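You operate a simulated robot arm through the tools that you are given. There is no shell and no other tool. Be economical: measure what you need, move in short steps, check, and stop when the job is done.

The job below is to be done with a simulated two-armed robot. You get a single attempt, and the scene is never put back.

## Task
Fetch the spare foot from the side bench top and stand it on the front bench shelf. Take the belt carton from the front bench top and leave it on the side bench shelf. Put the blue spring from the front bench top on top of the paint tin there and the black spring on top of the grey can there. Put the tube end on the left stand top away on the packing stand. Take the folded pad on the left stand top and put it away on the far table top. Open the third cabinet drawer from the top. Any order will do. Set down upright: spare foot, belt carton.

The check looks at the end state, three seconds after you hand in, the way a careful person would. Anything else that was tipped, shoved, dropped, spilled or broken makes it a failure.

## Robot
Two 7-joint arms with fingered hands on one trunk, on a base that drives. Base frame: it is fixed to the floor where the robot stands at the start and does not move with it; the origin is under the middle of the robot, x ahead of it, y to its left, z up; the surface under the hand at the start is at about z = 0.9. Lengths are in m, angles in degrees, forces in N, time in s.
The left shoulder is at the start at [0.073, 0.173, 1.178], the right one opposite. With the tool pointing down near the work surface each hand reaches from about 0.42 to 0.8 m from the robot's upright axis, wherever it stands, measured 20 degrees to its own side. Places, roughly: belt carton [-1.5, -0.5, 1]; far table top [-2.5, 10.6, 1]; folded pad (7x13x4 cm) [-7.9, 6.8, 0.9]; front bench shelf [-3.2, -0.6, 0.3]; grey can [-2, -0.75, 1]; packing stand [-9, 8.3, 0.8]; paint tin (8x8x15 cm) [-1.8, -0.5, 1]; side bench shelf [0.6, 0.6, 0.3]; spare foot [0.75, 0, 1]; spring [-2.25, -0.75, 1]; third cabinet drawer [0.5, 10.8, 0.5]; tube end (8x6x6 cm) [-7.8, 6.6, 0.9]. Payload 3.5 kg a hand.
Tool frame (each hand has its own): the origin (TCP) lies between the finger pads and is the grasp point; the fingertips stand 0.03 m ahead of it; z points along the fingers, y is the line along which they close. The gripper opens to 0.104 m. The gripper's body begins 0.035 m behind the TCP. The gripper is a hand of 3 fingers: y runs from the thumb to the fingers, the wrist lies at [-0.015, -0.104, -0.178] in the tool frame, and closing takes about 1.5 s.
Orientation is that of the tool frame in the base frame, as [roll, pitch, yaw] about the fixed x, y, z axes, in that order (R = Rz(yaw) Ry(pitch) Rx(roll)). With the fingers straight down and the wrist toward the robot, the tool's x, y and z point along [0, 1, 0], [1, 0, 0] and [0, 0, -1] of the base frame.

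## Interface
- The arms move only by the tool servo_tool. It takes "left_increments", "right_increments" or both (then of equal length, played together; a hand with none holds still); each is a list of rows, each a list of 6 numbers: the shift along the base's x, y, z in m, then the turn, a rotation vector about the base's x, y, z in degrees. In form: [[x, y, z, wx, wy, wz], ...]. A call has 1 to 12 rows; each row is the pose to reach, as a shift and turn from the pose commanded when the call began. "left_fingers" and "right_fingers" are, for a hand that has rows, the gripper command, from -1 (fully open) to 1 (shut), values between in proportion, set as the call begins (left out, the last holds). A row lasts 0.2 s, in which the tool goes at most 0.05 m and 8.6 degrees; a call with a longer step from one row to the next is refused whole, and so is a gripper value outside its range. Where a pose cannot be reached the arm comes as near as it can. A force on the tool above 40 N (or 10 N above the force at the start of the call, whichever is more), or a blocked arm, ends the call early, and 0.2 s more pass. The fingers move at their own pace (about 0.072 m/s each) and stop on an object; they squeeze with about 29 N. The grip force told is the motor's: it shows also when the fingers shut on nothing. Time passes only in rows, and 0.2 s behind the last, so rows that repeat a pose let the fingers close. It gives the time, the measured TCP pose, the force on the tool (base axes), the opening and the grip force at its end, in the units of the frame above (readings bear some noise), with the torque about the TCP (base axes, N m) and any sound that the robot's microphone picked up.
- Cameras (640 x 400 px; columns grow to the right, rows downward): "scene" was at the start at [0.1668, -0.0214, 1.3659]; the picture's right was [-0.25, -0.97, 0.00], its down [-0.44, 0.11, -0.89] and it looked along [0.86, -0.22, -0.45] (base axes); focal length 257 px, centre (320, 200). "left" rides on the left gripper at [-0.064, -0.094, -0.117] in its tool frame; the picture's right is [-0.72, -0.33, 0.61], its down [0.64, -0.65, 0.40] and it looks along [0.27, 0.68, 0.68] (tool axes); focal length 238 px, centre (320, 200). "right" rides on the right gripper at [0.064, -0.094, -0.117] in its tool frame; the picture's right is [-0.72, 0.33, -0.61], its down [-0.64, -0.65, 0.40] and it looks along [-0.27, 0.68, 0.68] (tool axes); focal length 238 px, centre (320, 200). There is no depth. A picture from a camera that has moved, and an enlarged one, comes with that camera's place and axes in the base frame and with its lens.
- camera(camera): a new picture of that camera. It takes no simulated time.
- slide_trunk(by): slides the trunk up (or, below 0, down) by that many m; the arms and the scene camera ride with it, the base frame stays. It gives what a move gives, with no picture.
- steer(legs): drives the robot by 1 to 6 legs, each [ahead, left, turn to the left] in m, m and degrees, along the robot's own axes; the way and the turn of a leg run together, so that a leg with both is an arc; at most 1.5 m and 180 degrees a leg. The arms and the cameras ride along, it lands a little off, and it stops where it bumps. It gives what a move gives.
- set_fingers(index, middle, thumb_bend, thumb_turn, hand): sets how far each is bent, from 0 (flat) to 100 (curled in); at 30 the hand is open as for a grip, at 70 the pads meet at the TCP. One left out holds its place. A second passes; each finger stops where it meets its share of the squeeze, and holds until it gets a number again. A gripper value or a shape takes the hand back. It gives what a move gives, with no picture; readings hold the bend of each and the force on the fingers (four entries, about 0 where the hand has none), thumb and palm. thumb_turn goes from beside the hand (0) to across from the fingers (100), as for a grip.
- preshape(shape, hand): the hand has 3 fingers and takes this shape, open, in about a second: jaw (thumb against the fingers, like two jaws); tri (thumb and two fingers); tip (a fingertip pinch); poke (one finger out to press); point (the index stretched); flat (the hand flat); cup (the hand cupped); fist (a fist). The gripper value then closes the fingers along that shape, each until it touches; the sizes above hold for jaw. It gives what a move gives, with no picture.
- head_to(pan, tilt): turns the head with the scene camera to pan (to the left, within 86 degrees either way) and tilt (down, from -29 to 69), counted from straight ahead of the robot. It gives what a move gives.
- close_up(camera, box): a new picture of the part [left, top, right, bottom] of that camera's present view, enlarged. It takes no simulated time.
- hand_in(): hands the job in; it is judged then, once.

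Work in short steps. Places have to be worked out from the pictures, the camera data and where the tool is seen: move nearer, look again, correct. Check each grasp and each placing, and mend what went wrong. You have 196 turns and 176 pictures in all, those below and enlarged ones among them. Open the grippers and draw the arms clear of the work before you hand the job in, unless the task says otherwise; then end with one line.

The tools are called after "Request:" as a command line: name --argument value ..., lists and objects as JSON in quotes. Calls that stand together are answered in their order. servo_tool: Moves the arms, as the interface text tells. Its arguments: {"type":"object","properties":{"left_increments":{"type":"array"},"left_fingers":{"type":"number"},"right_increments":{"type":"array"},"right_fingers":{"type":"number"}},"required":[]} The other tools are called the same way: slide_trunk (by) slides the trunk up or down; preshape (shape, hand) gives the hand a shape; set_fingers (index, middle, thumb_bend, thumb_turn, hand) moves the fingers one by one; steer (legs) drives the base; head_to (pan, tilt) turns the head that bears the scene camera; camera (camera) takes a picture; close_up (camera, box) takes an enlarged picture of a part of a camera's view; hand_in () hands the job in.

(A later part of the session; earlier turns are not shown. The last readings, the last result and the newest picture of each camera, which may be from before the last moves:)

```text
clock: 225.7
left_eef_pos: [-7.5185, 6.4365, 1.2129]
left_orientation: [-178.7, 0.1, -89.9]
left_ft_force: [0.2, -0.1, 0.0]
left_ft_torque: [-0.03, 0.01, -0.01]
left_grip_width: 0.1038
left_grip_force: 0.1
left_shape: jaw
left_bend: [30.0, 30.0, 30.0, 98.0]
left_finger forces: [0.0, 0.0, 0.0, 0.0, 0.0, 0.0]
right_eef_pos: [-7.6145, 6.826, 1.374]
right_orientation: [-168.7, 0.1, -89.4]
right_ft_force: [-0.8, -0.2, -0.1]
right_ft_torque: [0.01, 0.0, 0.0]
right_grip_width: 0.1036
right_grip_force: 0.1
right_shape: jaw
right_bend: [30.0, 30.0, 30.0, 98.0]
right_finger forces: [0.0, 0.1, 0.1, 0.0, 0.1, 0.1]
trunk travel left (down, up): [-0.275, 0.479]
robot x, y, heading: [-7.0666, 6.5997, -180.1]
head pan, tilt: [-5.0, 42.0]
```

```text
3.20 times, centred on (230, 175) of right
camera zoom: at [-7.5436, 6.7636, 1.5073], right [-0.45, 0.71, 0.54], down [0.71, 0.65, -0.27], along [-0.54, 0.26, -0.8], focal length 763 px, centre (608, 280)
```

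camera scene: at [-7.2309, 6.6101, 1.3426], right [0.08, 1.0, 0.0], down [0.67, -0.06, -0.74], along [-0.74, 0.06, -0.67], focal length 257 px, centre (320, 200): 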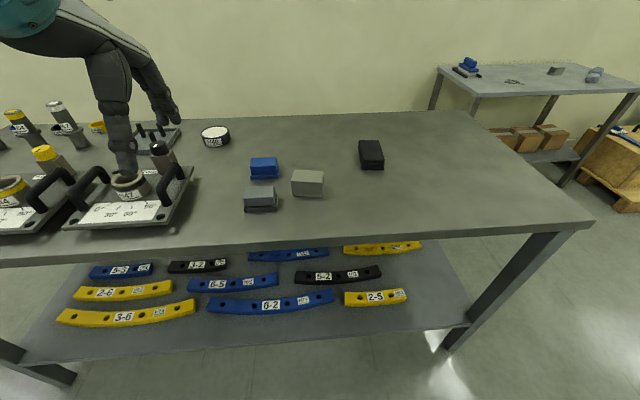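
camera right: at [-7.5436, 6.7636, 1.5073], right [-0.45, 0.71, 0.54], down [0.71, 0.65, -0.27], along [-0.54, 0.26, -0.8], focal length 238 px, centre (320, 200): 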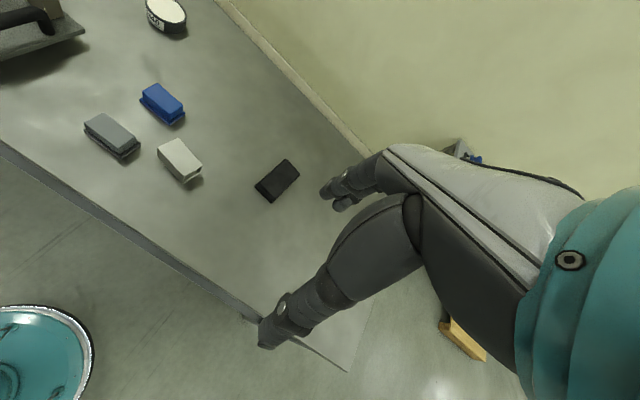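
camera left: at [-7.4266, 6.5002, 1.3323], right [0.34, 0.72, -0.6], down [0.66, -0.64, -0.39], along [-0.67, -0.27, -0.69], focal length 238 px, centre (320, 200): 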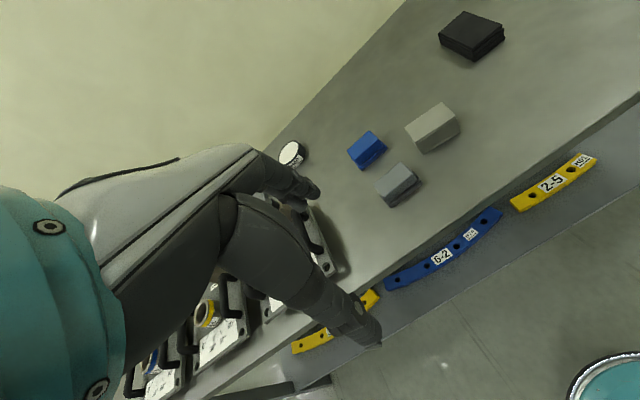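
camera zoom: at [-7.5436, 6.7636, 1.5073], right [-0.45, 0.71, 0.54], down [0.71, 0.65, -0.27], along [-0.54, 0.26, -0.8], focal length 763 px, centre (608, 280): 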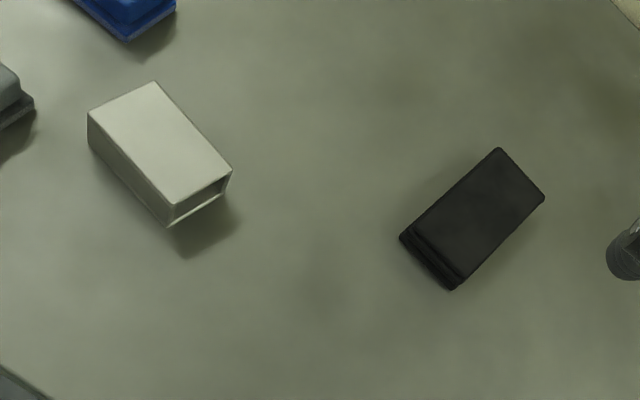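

Triangulated: surface z≈0.90; tube centre (-7.757,6.622), top 0.95, axis ~11° off y; pad centre (-7.881,6.816), top ≈0.94, long axis ~172°. Position for the left hand to take the tube and pre-open.

Request:
steer --legs '[[0.13, -0.17, 0]]'

Request:
camera --camera "left"

```text
clock: 227.4
left_eef_pos: [-7.6465, 6.6055, 1.2139]
left_orientation: [-178.6, 0.1, -89.7]
left_ft_force: [-0.2, 0.1, -0.4]
left_ft_torque: [-0.04, -0.01, 0.01]
left_grip_width: 0.104
left_grip_force: 0.1
left_shape: jaw
left_bend: [30.0, 30.0, 30.0, 98.0]
left_finger forces: [0.1, 0.0, 0.0, 0.1, 0.0, 0.0]
right_eef_pos: [-7.7446, 6.995, 1.3728]
right_orientation: [-168.7, 0.1, -89.3]
right_ft_force: [-0.5, -0.2, -0.3]
right_ft_torque: [-0.04, 0.03, 0.01]
right_grip_width: 0.1038
right_grip_force: 0.0
right_shape: jaw
right_bend: [30.0, 30.0, 30.0, 98.0]
right_finger forces: [0.0, 0.1, 0.0, 0.1, 0.0, 0.0]
trunk travel left (down, up): [-0.275, 0.479]
robot x, y, heading: [-7.1965, 6.7703, -179.7]
head pan, tilt: [-5.0, 42.0]
```

```text
85 pictures are left
camera left: at [-7.5558, 6.6697, 1.3322], right [0.34, 0.72, -0.6], down [0.67, -0.64, -0.39], along [-0.67, -0.27, -0.69], focal length 238 px, centre (320, 200)
```

left: 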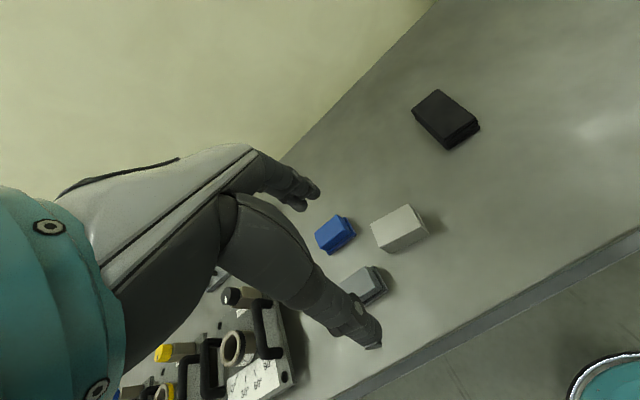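

Left view confirms the tube at (-7.757,6.625). Move over with -11° yaw and descend.

Request:
servo_tool --left_increments '[[-0.03, 0.005, 0, 0, 0, -4], [-0.06, 0.01, 0, 0, 0, -8], [-0.09, 0.015, -0.02, 0, 0, -11], [-0.11, 0.02, -0.05, 0, 0, -11], [-0.11, 0.02, -0.09, 0, 0, -11], [-0.11, 0.02, -0.13, 0, 0, -11], [-0.11, 0.02, -0.17, 0, 0, -11], [-0.11, 0.02, -0.2, 0, 0, -11], [-0.11, 0.02, -0.2, 0, 0, -11]]'

Request:
camera --camera "left"

Request:
head_to --pan 10 --tilt 40

Request:
camera --camera "scene"

```text
clock: 229.4
left_eef_pos: [-7.757, 6.6268, 1.0134]
left_orientation: [-178.8, 0.1, -100.7]
left_ft_force: [-0.6, 0.4, 0.0]
left_ft_torque: [-0.01, 0.02, -0.01]
left_grip_width: 0.1039
left_grip_force: 0.0
left_shape: jaw
left_bend: [30.0, 30.0, 30.0, 98.0]
left_finger forces: [0.0, 0.0, 0.0, 0.0, 0.0, 0.0]
right_eef_pos: [-7.7433, 6.9948, 1.3753]
right_orientation: [-168.7, 0.0, -89.3]
right_ft_force: [0.2, 0.3, -0.6]
right_ft_torque: [0.01, -0.02, 0.03]
right_grip_width: 0.1038
right_grip_force: 0.1
right_shape: jaw
right_bend: [30.0, 30.0, 30.0, 98.0]
right_finger forces: [0.1, 0.0, 0.0, 0.0, 0.0, 0.0]
trunk travel left (down, up): [-0.275, 0.479]
robot x, y, heading: [-7.1971, 6.7732, -179.6]
head pan, tilt: [-5.0, 42.0]
```

```text
84 pictures are left
camera left: at [-7.6557, 6.6712, 1.1321], right [0.47, 0.64, -0.6], down [0.53, -0.75, -0.39], along [-0.71, -0.14, -0.69], focal length 238 px, centre (320, 200)
```

left: 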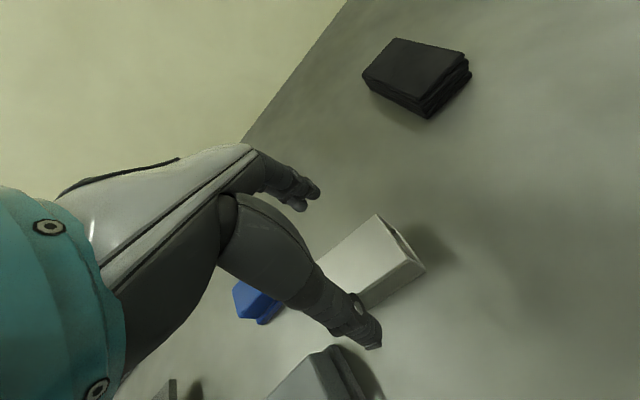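

```text
clock: 230.2
left_eef_pos: [-7.7575, 6.6266, 1.0128]
left_orientation: [-178.7, 0.0, -100.7]
left_ft_force: [0.1, 1.0, 0.4]
left_ft_torque: [0.0, 0.02, 0.01]
left_grip_width: 0.104
left_grip_force: 0.1
left_shape: jaw
left_bend: [30.0, 30.0, 30.0, 98.0]
left_finger forces: [0.1, 0.0, 0.0, 0.0, 0.0, 0.1]
right_eef_pos: [-7.7443, 6.9937, 1.3741]
right_orientation: [-168.8, 0.1, -89.4]
right_ft_force: [0.1, -0.7, -0.1]
right_ft_torque: [0.02, 0.01, 0.04]
right_grip_width: 0.1039
right_grip_force: 0.0
right_shape: jaw
right_bend: [30.0, 30.0, 30.0, 98.0]
right_finger forces: [0.0, 0.0, 0.0, 0.0, 0.1, 0.1]
trunk travel left (down, up): [-0.275, 0.479]
robot x, y, heading: [-7.1974, 6.7718, -179.7]
head pan, tilt: [10.0, 40.0]
```

```text
83 pictures are left
camera scene: at [-7.3601, 6.7574, 1.3455], right [-0.18, 0.98, 0.0], down [0.63, 0.11, -0.77], along [-0.75, -0.14, -0.64], focal length 257 px, centre (320, 200)
```

scene: 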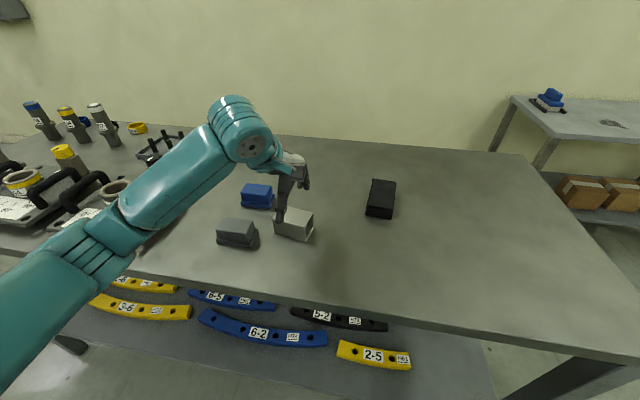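

Aligned. Descend to z 0.94 and close.

Request:
servo_tool --left_increments '[[0.001, 0, -0.03, 0, 0, 0], [0.001, 0, -0.055, 0, 0, 0], [0.001, 0, -0.073, 0, 0, 0], [0.001, 0, -0.073, 0, 0, 0]]'

Request:
servo_tool --left_increments '[[0, 0, 0, 0, 0, 0], [0, 0, 0, 0, 0, 0], [0, 0, 0, 0, 0, 0], [0, 0, 0, 0, 0, 0], [0, 0, 0, 0, 0, 0], [0, 0, 0, 0, 0, 0], [0, 0, 0, 0, 0, 0]]' --left_fingers 1

Request:
camera --camera "left"

```text
clock: 231.2
left_eef_pos: [-7.755, 6.6265, 0.9407]
left_orientation: [-178.7, 0.2, -100.7]
left_ft_force: [0.2, -0.2, 0.1]
left_ft_torque: [0.02, -0.04, 0.01]
left_grip_width: 0.1039
left_grip_force: 0.0
left_shape: jaw
left_bend: [30.0, 30.0, 30.0, 98.0]
left_finger forces: [0.0, 0.0, 0.0, 0.0, 0.0, 0.0]
right_eef_pos: [-7.7434, 6.9945, 1.3755]
right_orientation: [-168.8, 0.1, -89.3]
right_ft_force: [0.7, 0.5, -0.6]
right_ft_torque: [0.01, -0.03, -0.02]
right_grip_width: 0.1035
right_grip_force: 0.0
right_shape: jaw
right_bend: [30.0, 30.0, 30.0, 98.0]
right_finger forces: [0.0, 0.1, 0.0, 0.1, 0.0, 0.0]
trunk travel left (down, up): [-0.275, 0.479]
robot x, y, heading: [-7.1965, 6.7715, -179.8]
head pan, tilt: [10.0, 40.0]
```

```text
clock: 232.8
left_eef_pos: [-7.7553, 6.6261, 0.9399]
left_orientation: [-178.6, 0.1, -100.7]
left_ft_force: [-0.3, 0.7, -0.4]
left_ft_torque: [0.03, 0.03, 0.0]
left_grip_width: 0.0442
left_grip_force: 28.7
left_shape: jaw
left_bend: [74.0, 45.0, 73.0, 100.0]
left_finger forces: [16.8, 9.2, 0.0, 0.1, 26.2, 0.0]
right_eef_pos: [-7.7435, 6.995, 1.3735]
right_orientation: [-168.8, 0.1, -89.3]
right_ft_force: [-0.7, 1.1, 0.4]
right_ft_torque: [0.03, 0.01, -0.03]
right_grip_width: 0.1037
right_grip_force: 0.0
right_shape: jaw
right_bend: [30.0, 30.0, 30.0, 98.0]
right_finger forces: [0.0, 0.0, 0.0, 0.0, 0.0, 0.0]
trunk travel left (down, up): [-0.275, 0.479]
robot x, y, heading: [-7.1955, 6.7684, -179.7]
head pan, tilt: [10.0, 40.0]
```

```text
82 pictures are left
camera left: at [-7.6541, 6.6712, 1.0589], right [0.47, 0.64, -0.6], down [0.53, -0.75, -0.39], along [-0.71, -0.14, -0.69], focal length 238 px, centre (320, 200)
```

left: 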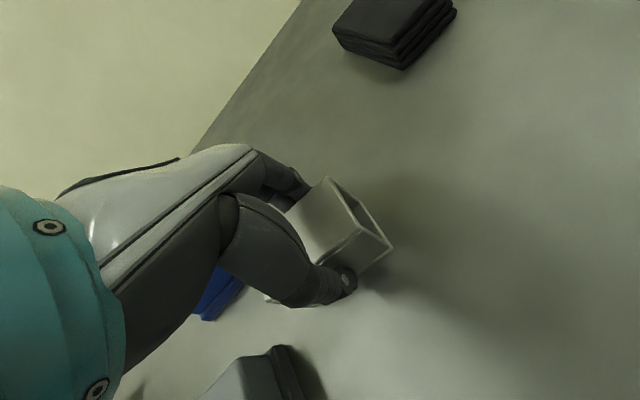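

Tube gripped. Lift it, and level the right hand and turn it +48° for the pad.

Request:
servo_tool --left_increments '[[0, 0, 0.02, 0, 0, 0], [0, 0, 0.06, 0, 0, 0], [0, 0, 0.1, 0, 0, 0], [0, 0, 0.14, 0, 0, 0], [0.02, 0, 0.18, 0, 0, 0], [0.05, -0.01, 0.22, 0, 0, 0], [0.08, -0.02, 0.25, 0, 0, 0]]' --right_increments '[[0, 0, 0, 0, 5.6, 0], [0, 0, 0, 0, 11.2, 0], [0, 0, -0.04, 0, 11.2, 0], [0, 0, -0.08, 0, 11.2, 0], [0, 0, -0.12, 0, 11.2, 0], [0, 0, -0.15, 0, 11.2, 0], [0, 0, -0.15, 0, 11.2, 0]]'

Request:
servo_tool --right_increments '[[0, 0, 0, 0, 0, 8], [0, 0, 0, 0, 0, 16], [0, 0, 0, 0, 0, 24], [0, 0, 0, 0, 0, 32], [0, 0, 0, 0, 0, 40], [0, 0, 0, 0, 0, 48], [0, 0, 0, 0, 0, 48]]'

Request:
camera --camera "scene"

```text
refused: row 6 steps farther than a row can; nothing moved
```

```text
clock: 234.4
left_eef_pos: [-7.7546, 6.6263, 0.9406]
left_orientation: [-178.6, 0.1, -100.7]
left_ft_force: [0.1, 0.2, -0.3]
left_ft_torque: [-0.02, 0.01, 0.0]
left_grip_width: 0.0444
left_grip_force: 29.2
left_shape: jaw
left_bend: [74.0, 45.0, 73.0, 100.0]
left_finger forces: [16.9, 9.5, 0.0, 0.0, 27.0, 0.0]
right_eef_pos: [-7.6584, 6.9479, 1.33]
right_orientation: [-169.0, 0.1, -41.5]
right_ft_force: [-0.7, 0.5, 0.6]
right_ft_torque: [-0.02, 0.03, -0.03]
right_grip_width: 0.1039
right_grip_force: 0.1
right_shape: jaw
right_bend: [30.0, 30.0, 30.0, 98.0]
right_finger forces: [0.0, 0.1, 0.0, 0.0, 0.0, 0.0]
right hand out of reach, approached as far as the arm can: row 2, 3, 4, 5, 6, 7
trunk travel left (down, up): [-0.275, 0.479]
robot x, y, heading: [-7.1952, 6.7726, -179.6]
head pan, tilt: [10.0, 40.0]
```

```text
81 pictures are left
camera scene: at [-7.3602, 6.7573, 1.3455], right [-0.18, 0.98, 0.0], down [0.63, 0.12, -0.77], along [-0.75, -0.14, -0.64], focal length 257 px, centre (320, 200)
```

scene: 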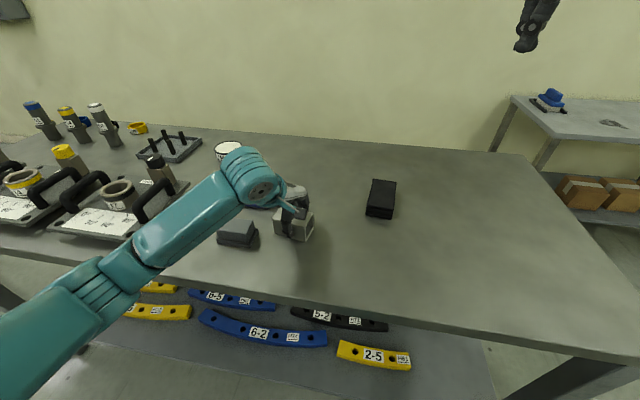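

Redo: lift left in smaller rows; level the right hand (rotation (-8.2,7.3,0)) while lowering.

Request:
servo_tool --left_increments '[[0, 0, 0.02, 0, 0, 0], [0, 0, 0.055, 0, 0, 0], [0, 0, 0.09, 0, 0, 0], [0, 0, 0.13, 0, 0, 0], [0.02, 0, 0.165, 0, 0, 0], [0.045, -0.01, 0.2, 0, 0, 0], [0.07, -0.02, 0.235, 0, 0, 0], [0.08, -0.02, 0.25, 0, 0, 0]]' --right_increments '[[0, 0, -0.02, -2.7, 2.4, 0], [0, 0, -0.04, -5.4, 4.8, 0], [0, 0, -0.06, -8.2, 7.3, 0], [-0.02, 0.01, -0.08, -8.2, 7.3, 0], [-0.04, 0.02, -0.1, -8.2, 7.3, 0], [-0.06, 0.03, -0.12, -8.2, 7.3, 0], [-0.08, 0.04, -0.13, -8.2, 7.3, 0], [-0.08, 0.04, -0.13, -8.2, 7.3, 0]]'

Request:
close_up --camera "left" --box '[180, 130, 420, 330]'

```text
clock: 236.2
left_eef_pos: [-7.6722, 6.6043, 1.1907]
left_orientation: [-178.6, 0.1, -100.7]
left_ft_force: [-0.6, 0.5, -4.4]
left_ft_torque: [0.05, -0.09, 0.03]
left_grip_width: 0.0444
left_grip_force: 29.0
left_shape: jaw
left_bend: [74.0, 45.0, 73.0, 100.0]
left_finger forces: [16.9, 9.3, 0.1, 0.0, 26.1, 0.0]
right_eef_pos: [-7.6851, 6.9644, 1.242]
right_orientation: [-179.7, 0.2, -41.4]
right_ft_force: [-0.6, 0.0, 0.6]
right_ft_torque: [-0.01, 0.03, -0.03]
right_grip_width: 0.1037
right_grip_force: 0.1
right_shape: jaw
right_bend: [30.0, 30.0, 30.0, 98.0]
right_finger forces: [0.0, 0.1, 0.0, 0.0, 0.1, 0.0]
right hand out of reach, approached as far as the arm can: row 5, 6, 7, 8
trunk travel left (down, up): [-0.275, 0.479]
robot x, y, heading: [-7.1955, 6.7707, -179.6]
head pan, tilt: [10.0, 40.0]
```

```text
2.00 times, centred on (300, 230) of left
camera zoom: at [-7.5723, 6.6492, 1.3097], right [0.47, 0.64, -0.6], down [0.53, -0.75, -0.39], along [-0.7, -0.14, -0.7], focal length 477 px, centre (360, 140)
```

zoom: 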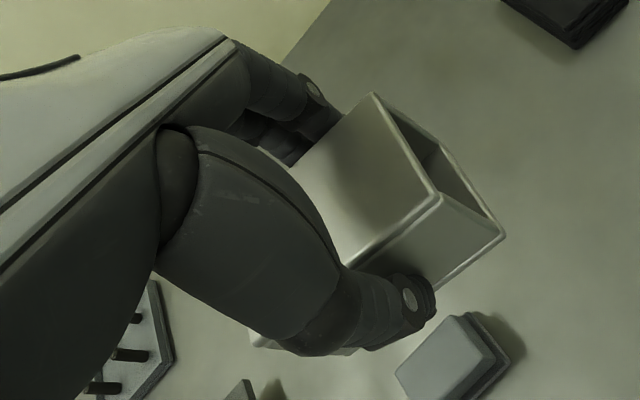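

Tube secured. Now place the robot for the pad: shift and turn left 34°.

Request:
steer --legs '[[0.11, -0.19, 0], [0, 0, 33.6]]'

Request:
camera --camera "right"

Request:
head_to --pan -20 --tilt 40

Request:
camera --camera "scene"

```text
clock: 239.5
left_eef_pos: [-7.6081, 6.5557, 1.1916]
left_orientation: [-178.7, 0.1, -66.5]
left_ft_force: [0.5, 0.0, -4.1]
left_ft_torque: [-0.01, 0.03, -0.01]
left_grip_width: 0.044
left_grip_force: 28.9
left_shape: jaw
left_bend: [74.0, 45.0, 73.0, 100.0]
left_finger forces: [16.9, 9.1, 0.0, 0.0, 25.9, 0.0]
right_eef_pos: [-7.8194, 6.8469, 1.2415]
right_orientation: [-179.8, 0.2, -7.3]
right_ft_force: [-0.3, 0.9, 0.5]
right_ft_torque: [-0.01, 0.0, -0.01]
right_grip_width: 0.1037
right_grip_force: 0.1
right_shape: jaw
right_bend: [30.0, 30.0, 30.0, 98.0]
right_finger forces: [0.1, 0.1, 0.1, 0.1, 0.0, 0.0]
trunk travel left (down, up): [-0.275, 0.479]
robot x, y, heading: [-7.309, 6.9621, -145.5]
head pan, tilt: [10.0, 40.0]
```

```text
79 pictures are left
camera right: at [-7.7427, 6.932, 1.3603], right [-0.75, -0.24, 0.61], down [-0.55, 0.73, -0.4], along [-0.35, -0.64, -0.68], focal length 238 px, centre (320, 200)
```

right: 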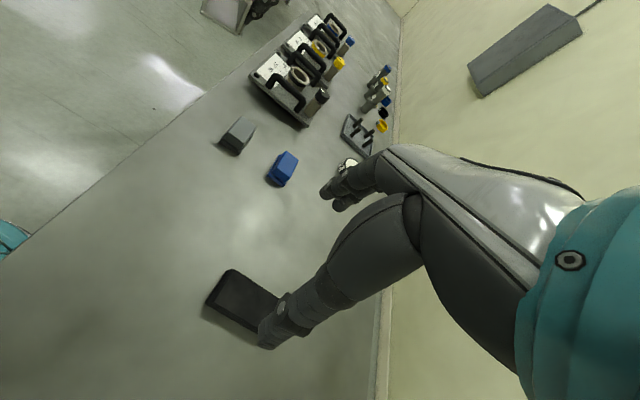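

```text
clock: 240.4
left_eef_pos: [-7.6084, 6.5556, 1.1908]
left_orientation: [-178.6, 0.1, -66.6]
left_ft_force: [-0.2, 0.4, -4.3]
left_ft_torque: [0.02, 0.04, 0.0]
left_grip_width: 0.0442
left_grip_force: 28.9
left_shape: jaw
left_bend: [74.0, 45.0, 73.0, 100.0]
left_finger forces: [16.8, 9.2, 0.0, 0.0, 26.0, 0.1]
right_eef_pos: [-7.8195, 6.8453, 1.2443]
right_orientation: [-179.8, 0.3, -7.3]
right_ft_force: [0.0, 0.5, -0.1]
right_ft_torque: [-0.01, 0.02, 0.0]
right_grip_width: 0.1038
right_grip_force: 0.1
right_shape: jaw
right_bend: [30.0, 30.0, 30.0, 98.0]
right_finger forces: [0.0, 0.1, 0.0, 0.1, 0.0, 0.0]
trunk travel left (down, up): [-0.275, 0.479]
robot x, y, heading: [-7.3057, 6.9624, -145.6]
head pan, tilt: [-20.0, 40.0]
```

```text
78 pictures are left
camera scene: at [-7.4555, 6.8972, 1.3454], right [-0.25, 0.97, 0.0], down [0.62, 0.16, -0.77], along [-0.74, -0.19, -0.64], focal length 257 px, centre (320, 200)
```

scene: 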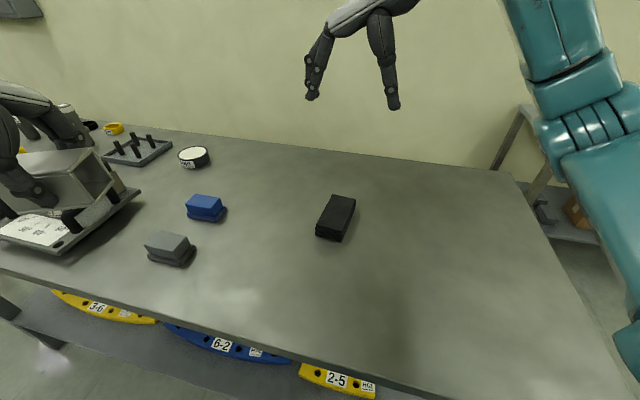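

Pad centre ≈(-7.881,6.819); the hand yaw matches. Move over while descending.

Request:
servo_tool --right_increments '[[0, 0, -0.045, 0, 0, 0], [-0.01, 0, -0.09, 0, 0, 0], [-0.03, -0.01, -0.13, 0, 0, 0], [-0.05, -0.02, -0.16, 0, 0, 0], [-0.061, -0.026, -0.19, 0, 0, 0], [-0.061, -0.026, -0.2, 0, 0, 0], [-0.061, -0.026, -0.2, 0, 0, 0]]'

Request:
camera --camera "right"

Request:
close_up --camera "scene" --box '[260, 130, 420, 260]'

```text
clock: 242.0
left_eef_pos: [-7.6086, 6.5543, 1.19]
left_orientation: [-178.6, 0.0, -66.5]
left_ft_force: [-0.4, 0.8, -4.1]
left_ft_torque: [-0.03, -0.02, 0.0]
left_grip_width: 0.0441
left_grip_force: 29.0
left_shape: jaw
left_bend: [74.0, 45.0, 73.0, 100.0]
left_finger forces: [16.8, 9.3, 0.0, 0.1, 26.2, 0.0]
right_eef_pos: [-7.8214, 6.8386, 1.0559]
right_orientation: [-179.8, 0.1, -7.5]
right_ft_force: [0.1, 0.5, 0.0]
right_ft_torque: [0.03, -0.03, 0.02]
right_grip_width: 0.1041
right_grip_force: 0.0
right_shape: jaw
right_bend: [30.0, 30.0, 30.0, 98.0]
right_finger forces: [0.0, 0.1, 0.0, 0.1, 0.1, 0.0]
right hand out of reach, approached as far as the arm can: row 2, 3, 4, 5, 6, 7
trunk travel left (down, up): [-0.275, 0.479]
robot x, y, heading: [-7.3074, 6.9638, -145.4]
head pan, tilt: [-20.0, 40.0]
```

```text
77 pictures are left
camera right: at [-7.7447, 6.925, 1.1745], right [-0.75, -0.23, 0.62], down [-0.55, 0.73, -0.4], along [-0.36, -0.64, -0.68], focal length 238 px, centre (320, 200)
```

right: 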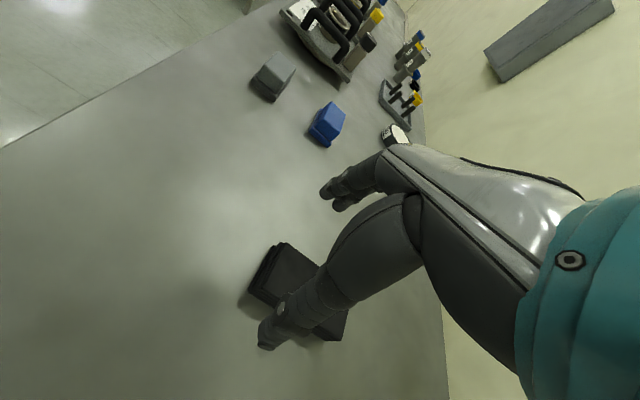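

```text
3.08 times, centred on (340, 195) of scene
camera zoom: at [-7.4562, 6.8968, 1.3452], right [-0.25, 0.97, 0.0], down [0.62, 0.16, -0.77], along [-0.74, -0.19, -0.64], focal length 791 px, centre (258, 215)
```

zoom: 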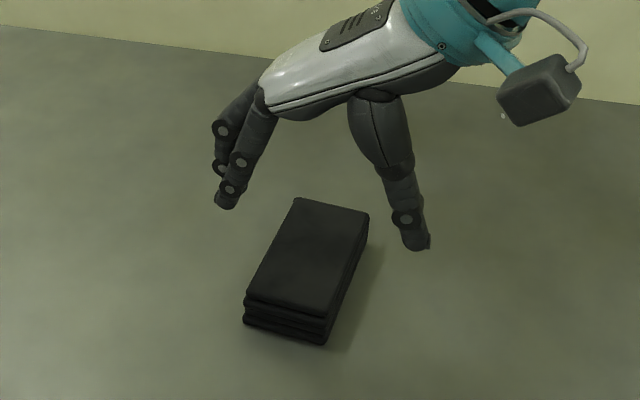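

The arm is ~6 cm short at this lateral offset; reposition the robot slightly (5 cm ahead, 5 cm left) for a wider lateral offset.

Request:
servo_tool --right_increments '[[0, 0, 0.03, 0, 0, 0]]'

Request:
steer --legs '[[0.05, 0.05, 0]]'

```text
clock: 242.4
left_eef_pos: [-7.6083, 6.5548, 1.1903]
left_orientation: [-178.5, 0.0, -66.6]
left_ft_force: [0.5, 0.4, -4.3]
left_ft_torque: [0.03, -0.03, 0.01]
left_grip_width: 0.0445
left_grip_force: 29.0
left_shape: jaw
left_bend: [74.0, 45.0, 73.0, 100.0]
left_finger forces: [16.9, 9.3, 0.0, 0.1, 26.3, 0.0]
right_eef_pos: [-7.8195, 6.8399, 1.0853]
right_orientation: [-179.8, 0.2, -7.3]
right_ft_force: [0.7, -0.1, 0.2]
right_ft_torque: [0.02, -0.01, -0.01]
right_grip_width: 0.104
right_grip_force: 0.1
right_shape: jaw
right_bend: [30.0, 30.0, 30.0, 98.0]
right_finger forces: [0.0, 0.1, 0.0, 0.1, 0.1, 0.0]
trunk travel left (down, up): [-0.275, 0.479]
robot x, y, heading: [-7.3086, 6.9595, -145.8]
head pan, tilt: [-20.0, 40.0]
```

```text
clock: 243.5
left_eef_pos: [-7.621, 6.4862, 1.19]
left_orientation: [-178.7, 0.0, -66.4]
left_ft_force: [1.1, -0.3, -4.8]
left_ft_torque: [0.05, 0.0, 0.0]
left_grip_width: 0.0441
left_grip_force: 28.9
left_shape: jaw
left_bend: [74.0, 45.0, 73.0, 100.0]
left_finger forces: [16.9, 9.5, 0.0, 0.0, 26.2, 0.1]
right_eef_pos: [-7.8325, 6.7698, 1.0847]
right_orientation: [-179.9, 0.2, -7.3]
right_ft_force: [0.6, 0.0, 0.3]
right_ft_torque: [0.03, -0.01, -0.01]
right_grip_width: 0.104
right_grip_force: 0.1
right_shape: jaw
right_bend: [30.0, 30.0, 30.0, 98.0]
right_finger forces: [0.1, 0.0, 0.0, 0.1, 0.1, 0.0]
trunk travel left (down, up): [-0.275, 0.479]
robot x, y, heading: [-7.3211, 6.8903, -145.4]
head pan, tilt: [-20.0, 40.0]
```

Request:
servo_tool --right_increments '[[-0.015, 0.015, -0.01, 0, 0, 0], [-0.03, 0.03, -0.02, 0, 0, 0], [-0.048, 0.049, -0.03, 0, 0, 0], [-0.048, 0.049, -0.05, 0, 0, 0], [-0.048, 0.049, -0.05, 0, 0, 0]]'

Request:
camera --camera "right"

Request:
close_up --camera "scene" --box '[260, 130, 420, 260]'

```text
clock: 244.7
left_eef_pos: [-7.6212, 6.485, 1.189]
left_orientation: [-178.6, 0.2, -66.6]
left_ft_force: [-0.1, -0.8, -3.7]
left_ft_torque: [0.05, 0.02, 0.01]
left_grip_width: 0.0441
left_grip_force: 29.3
left_shape: jaw
left_bend: [74.0, 45.0, 73.0, 100.0]
left_finger forces: [16.8, 9.5, 0.1, 0.0, 26.1, 0.0]
right_eef_pos: [-7.8287, 6.8135, 1.0567]
right_orientation: [-179.8, 0.2, -9.3]
right_ft_force: [-0.1, -0.6, 0.1]
right_ft_torque: [-0.01, 0.0, -0.01]
right_grip_width: 0.1041
right_grip_force: 0.0
right_shape: jaw
right_bend: [30.0, 30.0, 30.0, 98.0]
right_finger forces: [0.0, 0.1, 0.1, 0.1, 0.1, 0.0]
right hand out of reach, approached as far as the arm can: row 1, 2, 3, 4, 5
trunk travel left (down, up): [-0.275, 0.479]
robot x, y, heading: [-7.3202, 6.8921, -145.3]
head pan, tilt: [-20.0, 40.0]
```

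```text
75 pictures are left
camera right: at [-7.748, 6.8972, 1.1748], right [-0.76, -0.21, 0.62], down [-0.53, 0.75, -0.4], along [-0.38, -0.63, -0.68], focal length 238 px, centre (320, 200)
```

right: 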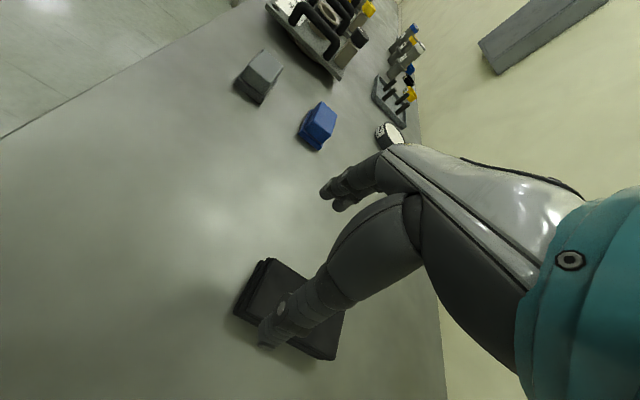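

```text
3.08 times, centred on (340, 195) of scene
camera zoom: at [-7.469, 6.826, 1.3452], right [-0.25, 0.97, 0.0], down [0.62, 0.16, -0.77], along [-0.74, -0.19, -0.64], focal length 791 px, centre (258, 215)
```

zoom: 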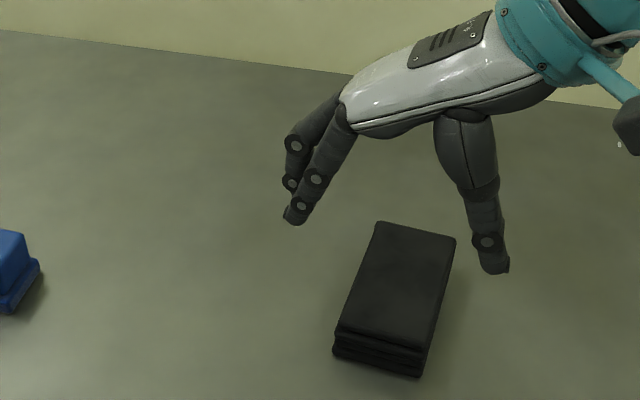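

Still short by 5 cm. Tilting the hand ~20° about its closing line (fingers pointing outward) keeps the pads parallel to the pad's sides and brings the wrist closer.

Request:
servo_tool --right_increments '[[0, 0, 0.01, 1, 6.6, 0.7], [0, 0, 0.02, 2.1, 13.2, 1.3], [0, 0, 0.03, 3.2, 19.7, 2], [-0.02, 0.003, 0.03, 3.2, 19.7, 2], [-0.04, 0.005, 0.02, 3.2, 19.7, 2], [-0.05, 0.006, 0.0, 3.2, 19.7, 2], [-0.05, 0.006, -0.02, 3.2, 19.7, 2], [-0.05, 0.006, -0.02, 3.2, 19.7, 2]]'

Request:
camera --camera "right"

Request:
close_up --camera "scene" --box '[260, 130, 420, 260]'

```text
clock: 246.5
left_eef_pos: [-7.6196, 6.4852, 1.1908]
left_orientation: [-178.7, 0.0, -66.6]
left_ft_force: [0.4, 0.3, -4.6]
left_ft_torque: [0.02, 0.01, 0.01]
left_grip_width: 0.0445
left_grip_force: 29.5
left_shape: jaw
left_bend: [74.0, 45.0, 73.0, 100.0]
left_finger forces: [16.8, 9.4, 0.1, 0.1, 26.4, 0.0]
right_eef_pos: [-7.8754, 6.8179, 1.037]
right_orientation: [-178.7, 20.2, -5.1]
right_ft_force: [0.6, -0.9, 0.4]
right_ft_torque: [-0.01, -0.01, -0.01]
right_grip_width: 0.1039
right_grip_force: 0.1
right_shape: jaw
right_bend: [30.0, 30.0, 30.0, 98.0]
right_finger forces: [0.0, 0.0, 0.0, 0.1, 0.0, 0.0]
right hand out of reach, approached as far as the arm can: row 5
trunk travel left (down, up): [-0.275, 0.479]
robot x, y, heading: [-7.3225, 6.8927, -145.4]
head pan, tilt: [-20.0, 40.0]
```

```text
73 pictures are left
camera right: at [-7.7652, 6.9013, 1.1275], right [-0.49, -0.3, 0.82], down [-0.67, 0.72, -0.14], along [-0.55, -0.62, -0.56], focal length 238 px, centre (320, 200)
```

right: 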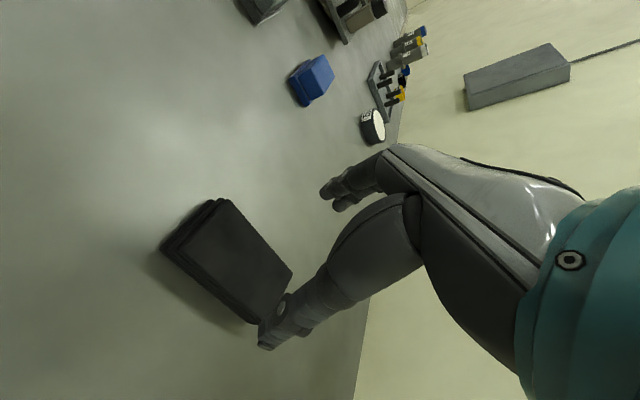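

```text
3.08 times, centred on (340, 195) of scene
camera zoom: at [-7.4673, 6.8272, 1.3456], right [-0.25, 0.97, 0.0], down [0.62, 0.16, -0.77], along [-0.74, -0.19, -0.64], focal length 791 px, centre (258, 215)
```

zoom: 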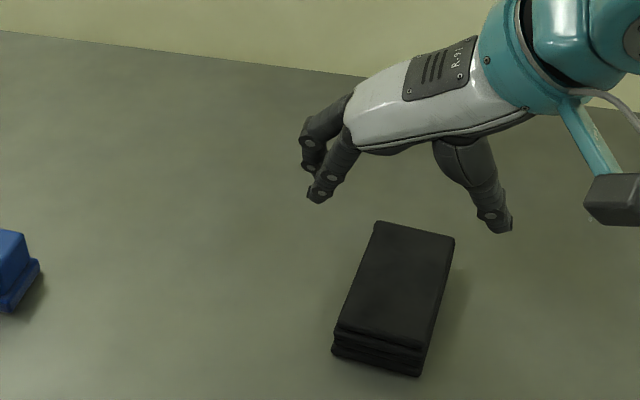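

Good. Pad centre refined to (-7.888,6.825). Descend.

Request:
servo_tool --right_increments '[[-0.004, 0.003, -0.03, 0, 0, 0], [-0.008, 0.006, -0.06, 0, 0, 0], [-0.01, 0.006, -0.085, 0, 0, 0], [-0.01, 0.006, -0.096, 0, 0, 0], [-0.01, 0.006, -0.096, 0, 0, 0]]'

Request:
camera --camera "right"

Request:
close_up --camera "scene" --box '[260, 130, 420, 260]'

```text
clock: 247.7
left_eef_pos: [-7.6213, 6.487, 1.1909]
left_orientation: [-178.7, 0.1, -66.5]
left_ft_force: [-0.2, 0.5, -3.5]
left_ft_torque: [0.05, -0.03, 0.01]
left_grip_width: 0.0442
left_grip_force: 29.0
left_shape: jaw
left_bend: [74.0, 45.0, 73.0, 100.0]
left_finger forces: [17.0, 9.4, 0.0, 0.0, 26.3, 0.1]
right_eef_pos: [-7.8858, 6.8236, 0.9401]
right_orientation: [-178.7, 20.2, -5.1]
right_ft_force: [0.5, 0.8, 0.4]
right_ft_torque: [-0.01, -0.02, 0.02]
right_grip_width: 0.104
right_grip_force: 0.1
right_shape: jaw
right_bend: [30.0, 30.0, 30.0, 98.0]
right_finger forces: [0.1, 0.1, 0.0, 0.0, 0.0, 0.0]
trunk travel left (down, up): [-0.275, 0.479]
robot x, y, heading: [-7.321, 6.8945, -145.5]
head pan, tilt: [-20.0, 40.0]
```

```text
71 pictures are left
camera right: at [-7.7768, 6.9072, 1.0312], right [-0.5, -0.3, 0.82], down [-0.67, 0.72, -0.15], along [-0.55, -0.62, -0.56], focal length 238 px, centre (320, 200)
```

right: 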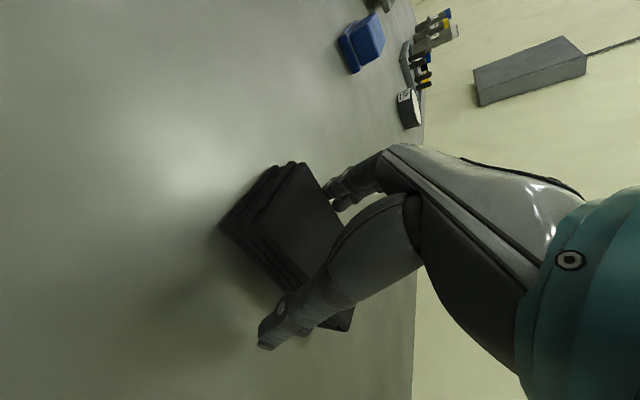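

```text
3.08 times, centred on (340, 195) of scene
camera zoom: at [-7.4687, 6.8282, 1.3454], right [-0.25, 0.97, 0.0], down [0.62, 0.16, -0.77], along [-0.74, -0.19, -0.64], focal length 791 px, centre (258, 215)
```

zoom: 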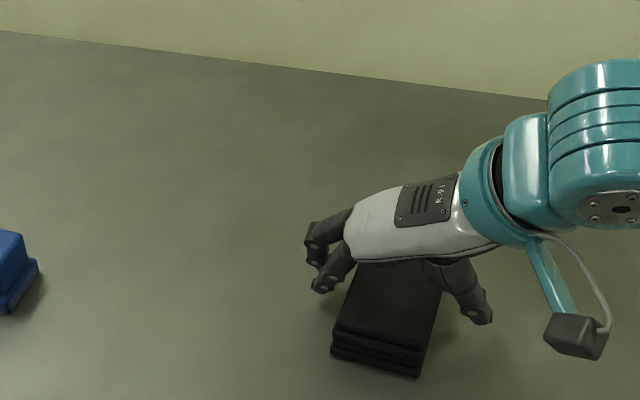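

The pad is between thumb and fingers. Close and lift.

Request:
servo_tool --right_increments '[[0, 0, 0, 0, 0, 0], [0, 0, 0, 0, 0, 0], [0, 0, 0, 0, 0, 0], [0, 0, 0, 0, 0, 0], [0, 0, 0, 0, 0, 0], [0, 0, 0, 0, 0, 0], [0, 0, 0, 0, 0, 0]]' --right_fingers 1

Request:
servo_tool --right_increments '[[0, 0, 0.02, 0, 0, 0], [0, 0, 0.05, 0, 0, 0], [0, 0, 0.08, 0, 0, 0]]'

Request:
camera --camera "right"

Request:
close_up --camera "scene" --box '[260, 130, 420, 260]'

```text
clock: 249.3
left_eef_pos: [-7.6212, 6.4873, 1.1902]
left_orientation: [-178.5, 0.1, -66.5]
left_ft_force: [0.7, 0.0, -3.9]
left_ft_torque: [0.06, -0.01, 0.0]
left_grip_width: 0.0441
left_grip_force: 28.2
left_shape: jaw
left_bend: [74.0, 45.0, 73.0, 100.0]
left_finger forces: [16.9, 9.3, 0.0, 0.0, 26.3, 0.0]
right_eef_pos: [-7.8847, 6.824, 0.9398]
right_orientation: [-178.7, 20.0, -5.1]
right_ft_force: [-0.5, 0.5, 0.2]
right_ft_torque: [0.05, -0.04, -0.02]
right_grip_width: 0.0594
right_grip_force: 28.6
right_shape: jaw
right_bend: [74.0, 42.0, 66.0, 100.0]
right_finger forces: [17.0, 9.4, 0.0, 0.0, 26.4, 0.0]
trunk travel left (down, up): [-0.275, 0.479]
robot x, y, heading: [-7.3201, 6.8936, -145.6]
head pan, tilt: [-20.0, 40.0]
```

```text
clock: 250.1
left_eef_pos: [-7.619, 6.4863, 1.191]
left_orientation: [-178.7, 0.1, -66.5]
left_ft_force: [0.0, 0.0, -3.0]
left_ft_torque: [0.04, 0.03, 0.01]
left_grip_width: 0.0443
left_grip_force: 28.7
left_shape: jaw
left_bend: [74.0, 45.0, 73.0, 100.0]
left_finger forces: [16.8, 9.4, 0.0, 0.1, 26.3, 0.0]
right_eef_pos: [-7.8852, 6.8245, 1.0223]
right_orientation: [-178.6, 20.1, -5.1]
right_ft_force: [-0.4, 0.5, -0.1]
right_ft_torque: [0.01, 0.0, 0.01]
right_grip_width: 0.0596
right_grip_force: 29.3
right_shape: jaw
right_bend: [74.0, 42.0, 66.0, 100.0]
right_finger forces: [16.9, 9.4, 0.0, 0.0, 26.3, 0.1]
trunk travel left (down, up): [-0.275, 0.479]
robot x, y, heading: [-7.3231, 6.8951, -145.6]
head pan, tilt: [-20.0, 40.0]
```

```text
69 pictures are left
camera right: at [-7.7758, 6.9082, 1.1126], right [-0.5, -0.3, 0.82], down [-0.67, 0.72, -0.15], along [-0.55, -0.62, -0.56], focal length 238 px, centre (320, 200)
```

right: 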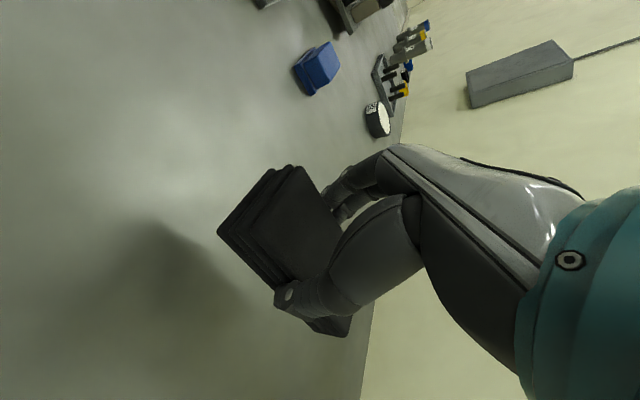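

```text
3.08 times, centred on (340, 195) of scene
camera zoom: at [-7.468, 6.828, 1.3455], right [-0.25, 0.97, 0.0], down [0.62, 0.16, -0.77], along [-0.74, -0.19, -0.64], focal length 791 px, centre (258, 215)
```

zoom: 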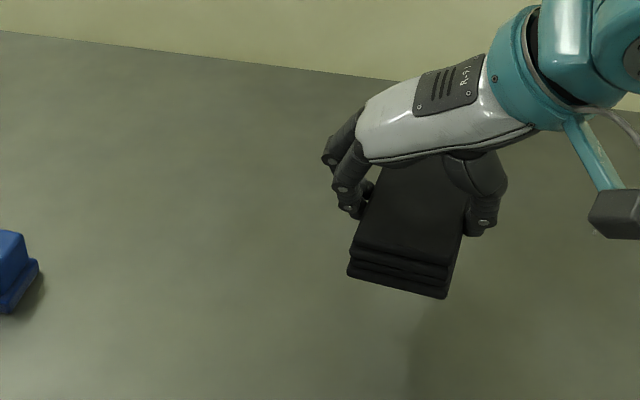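

Both items held. Lift, back away, and look at the packing stand.

Request:
servo_tool --right_increments '[[0, 0, 0.04, 0, 0, 0], [0.02, 0.01, 0.08, 0, 0, 0], [0.05, 0.02, 0.11, 0, 0, 0], [0.08, 0.03, 0.13, 0, 0, 0]]'

Request:
steer --legs '[[-0.45, 0, 0], [0, 0, -50]]'

Request:
head_to --pan 0 --tilt 25

Request:
camera --camera "scene"

```text
clock: 251.1
left_eef_pos: [-7.6218, 6.4837, 1.1897]
left_orientation: [-178.6, 0.1, -66.5]
left_ft_force: [0.0, 0.5, -4.9]
left_ft_torque: [0.07, -0.07, -0.01]
left_grip_width: 0.044
left_grip_force: 29.2
left_shape: jaw
left_bend: [74.0, 45.0, 73.0, 100.0]
left_finger forces: [17.0, 9.4, 0.1, 0.1, 26.2, 0.0]
right_eef_pos: [-7.8097, 6.8547, 1.1339]
right_orientation: [-176.0, 18.5, -5.0]
right_ft_force: [1.5, -1.1, 10.1]
right_ft_torque: [0.12, -0.11, -0.03]
right_grip_width: 0.059
right_grip_force: 29.3
right_shape: jaw
right_bend: [74.0, 42.0, 66.0, 100.0]
right_finger forces: [16.9, 9.6, 0.0, 0.0, 26.0, 0.0]
right hand out of reach, approached as far as the arm can: row 1, 2, 3
trunk travel left (down, up): [-0.275, 0.479]
robot x, y, heading: [-7.321, 6.8921, -145.2]
head pan, tilt: [-20.0, 40.0]
```

```text
clock: 256.0
left_eef_pos: [-7.4531, 7.1089, 1.1901]
left_orientation: [-178.7, 0.2, -115.5]
left_ft_force: [0.5, 0.0, -4.7]
left_ft_torque: [0.0, 0.02, 0.02]
left_grip_width: 0.0441
left_grip_force: 28.7
left_shape: jaw
left_bend: [74.0, 45.0, 73.0, 100.0]
left_finger forces: [16.7, 9.2, 0.0, 0.0, 25.9, 0.0]
right_eef_pos: [-7.2992, 7.4891, 1.1526]
right_orientation: [-178.8, 20.2, -54.5]
right_ft_force: [0.1, -0.1, 0.1]
right_ft_torque: [0.01, 0.04, 0.0]
right_grip_width: 0.0589
right_grip_force: 28.9
right_shape: jaw
right_bend: [74.0, 42.0, 66.0, 100.0]
right_finger forces: [16.8, 9.3, 0.1, 0.1, 26.1, 0.0]
trunk travel left (down, up): [-0.275, 0.479]
robot x, y, heading: [-6.9469, 7.1476, 165.3]
head pan, tilt: [-20.0, 40.0]
```

```text
clock: 256.8
left_eef_pos: [-7.4541, 7.1089, 1.1915]
left_orientation: [-178.7, 0.2, -115.7]
left_ft_force: [0.1, 0.5, -4.3]
left_ft_torque: [0.02, -0.01, 0.02]
left_grip_width: 0.0439
left_grip_force: 28.8
left_shape: jaw
left_bend: [74.0, 45.0, 73.0, 100.0]
left_finger forces: [16.7, 9.2, 0.1, 0.0, 25.8, 0.0]
right_eef_pos: [-7.3006, 7.4888, 1.152]
right_orientation: [-178.9, 20.2, -54.6]
right_ft_force: [0.2, 0.1, -1.3]
right_ft_torque: [0.01, 0.0, 0.0]
right_grip_width: 0.0591
right_grip_force: 29.2
right_shape: jaw
right_bend: [74.0, 42.0, 66.0, 100.0]
right_finger forces: [16.8, 9.3, 0.1, 0.1, 26.1, 0.0]
trunk travel left (down, up): [-0.275, 0.479]
robot x, y, heading: [-6.9524, 7.1469, 165.2]
head pan, tilt: [0.0, 25.0]
```

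```text
67 pictures are left
camera scene: at [-7.1166, 7.1918, 1.3687], right [0.25, 0.97, 0.0], down [0.41, -0.11, -0.91], along [-0.88, 0.23, -0.42], focal length 257 px, centre (320, 200)
```

scene: 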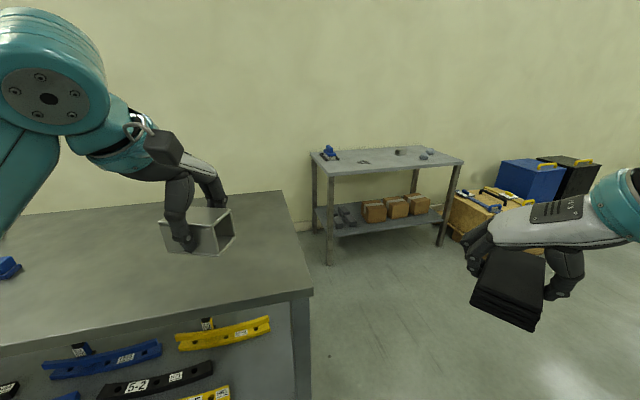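

Packing stand: front edge x≈-8.75, y 7.7–8.75, top ≈0.76–0.8. Go right first, then ahead to clear the left stand.

Request:
steer --legs '[[0, 0, 14.8], [0, -1.15, 0], [0.9, 0, 0]]'

Request:
head_to --pan 0 --tilt 35

Request:
camera --camera "scene"

```text
clock: 267.8
left_eef_pos: [-8.3131, 8.1371, 1.1907]
left_orientation: [-178.6, 0.2, -102.0]
left_ft_force: [-0.8, -0.4, -3.4]
left_ft_torque: [0.0, -0.01, -0.03]
left_grip_width: 0.0441
left_grip_force: 29.3
left_shape: jaw
left_bend: [74.0, 45.0, 73.0, 100.0]
left_finger forces: [16.7, 9.1, 0.0, 0.0, 25.7, 0.0]
right_eef_pos: [-8.2526, 8.5436, 1.1517]
right_orientation: [-178.8, 20.2, -40.8]
right_ft_force: [0.0, 0.0, 0.4]
right_ft_torque: [0.02, -0.01, 0.03]
right_grip_width: 0.0589
right_grip_force: 29.2
right_shape: jaw
right_bend: [74.0, 42.0, 66.0, 100.0]
right_finger forces: [16.8, 9.2, 0.0, 0.1, 26.1, 0.1]
trunk travel left (down, up): [-0.275, 0.479]
robot x, y, heading: [-7.8331, 8.295, 178.9]
head pan, tilt: [0.0, 25.0]
```

```text
clock: 268.5
left_eef_pos: [-8.3119, 8.1382, 1.1918]
left_orientation: [-178.6, 0.1, -102.0]
left_ft_force: [0.8, 0.0, -5.8]
left_ft_torque: [0.01, 0.02, -0.02]
left_grip_width: 0.044
left_grip_force: 28.7
left_shape: jaw
left_bend: [74.0, 45.0, 73.0, 100.0]
left_finger forces: [16.8, 9.2, 0.1, 0.0, 25.9, 0.0]
right_eef_pos: [-8.2528, 8.5435, 1.1518]
right_orientation: [-178.9, 20.2, -40.7]
right_ft_force: [0.2, -0.2, -0.9]
right_ft_torque: [0.01, -0.01, 0.0]
right_grip_width: 0.0589
right_grip_force: 28.9
right_shape: jaw
right_bend: [74.0, 42.0, 66.0, 100.0]
right_finger forces: [16.8, 9.3, 0.0, 0.0, 26.1, 0.1]
trunk travel left (down, up): [-0.275, 0.479]
robot x, y, heading: [-7.8342, 8.2973, 179.0]
head pan, tilt: [0.0, 35.0]
```

```text
66 pictures are left
camera scene: at [-7.9998, 8.2986, 1.353], right [0.02, 1.0, 0.0], down [0.57, -0.01, -0.82], along [-0.82, 0.01, -0.57], focal length 257 px, centre (320, 200)
```

scene: 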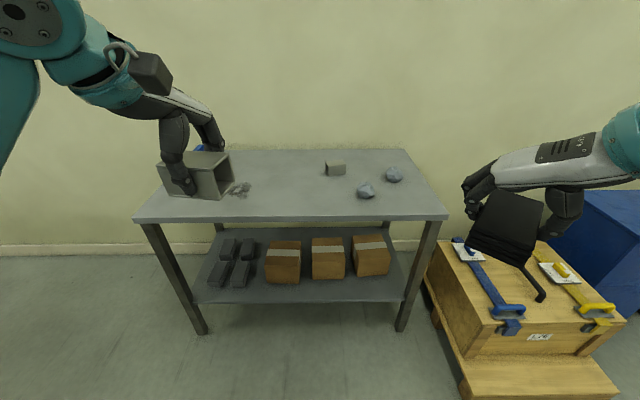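

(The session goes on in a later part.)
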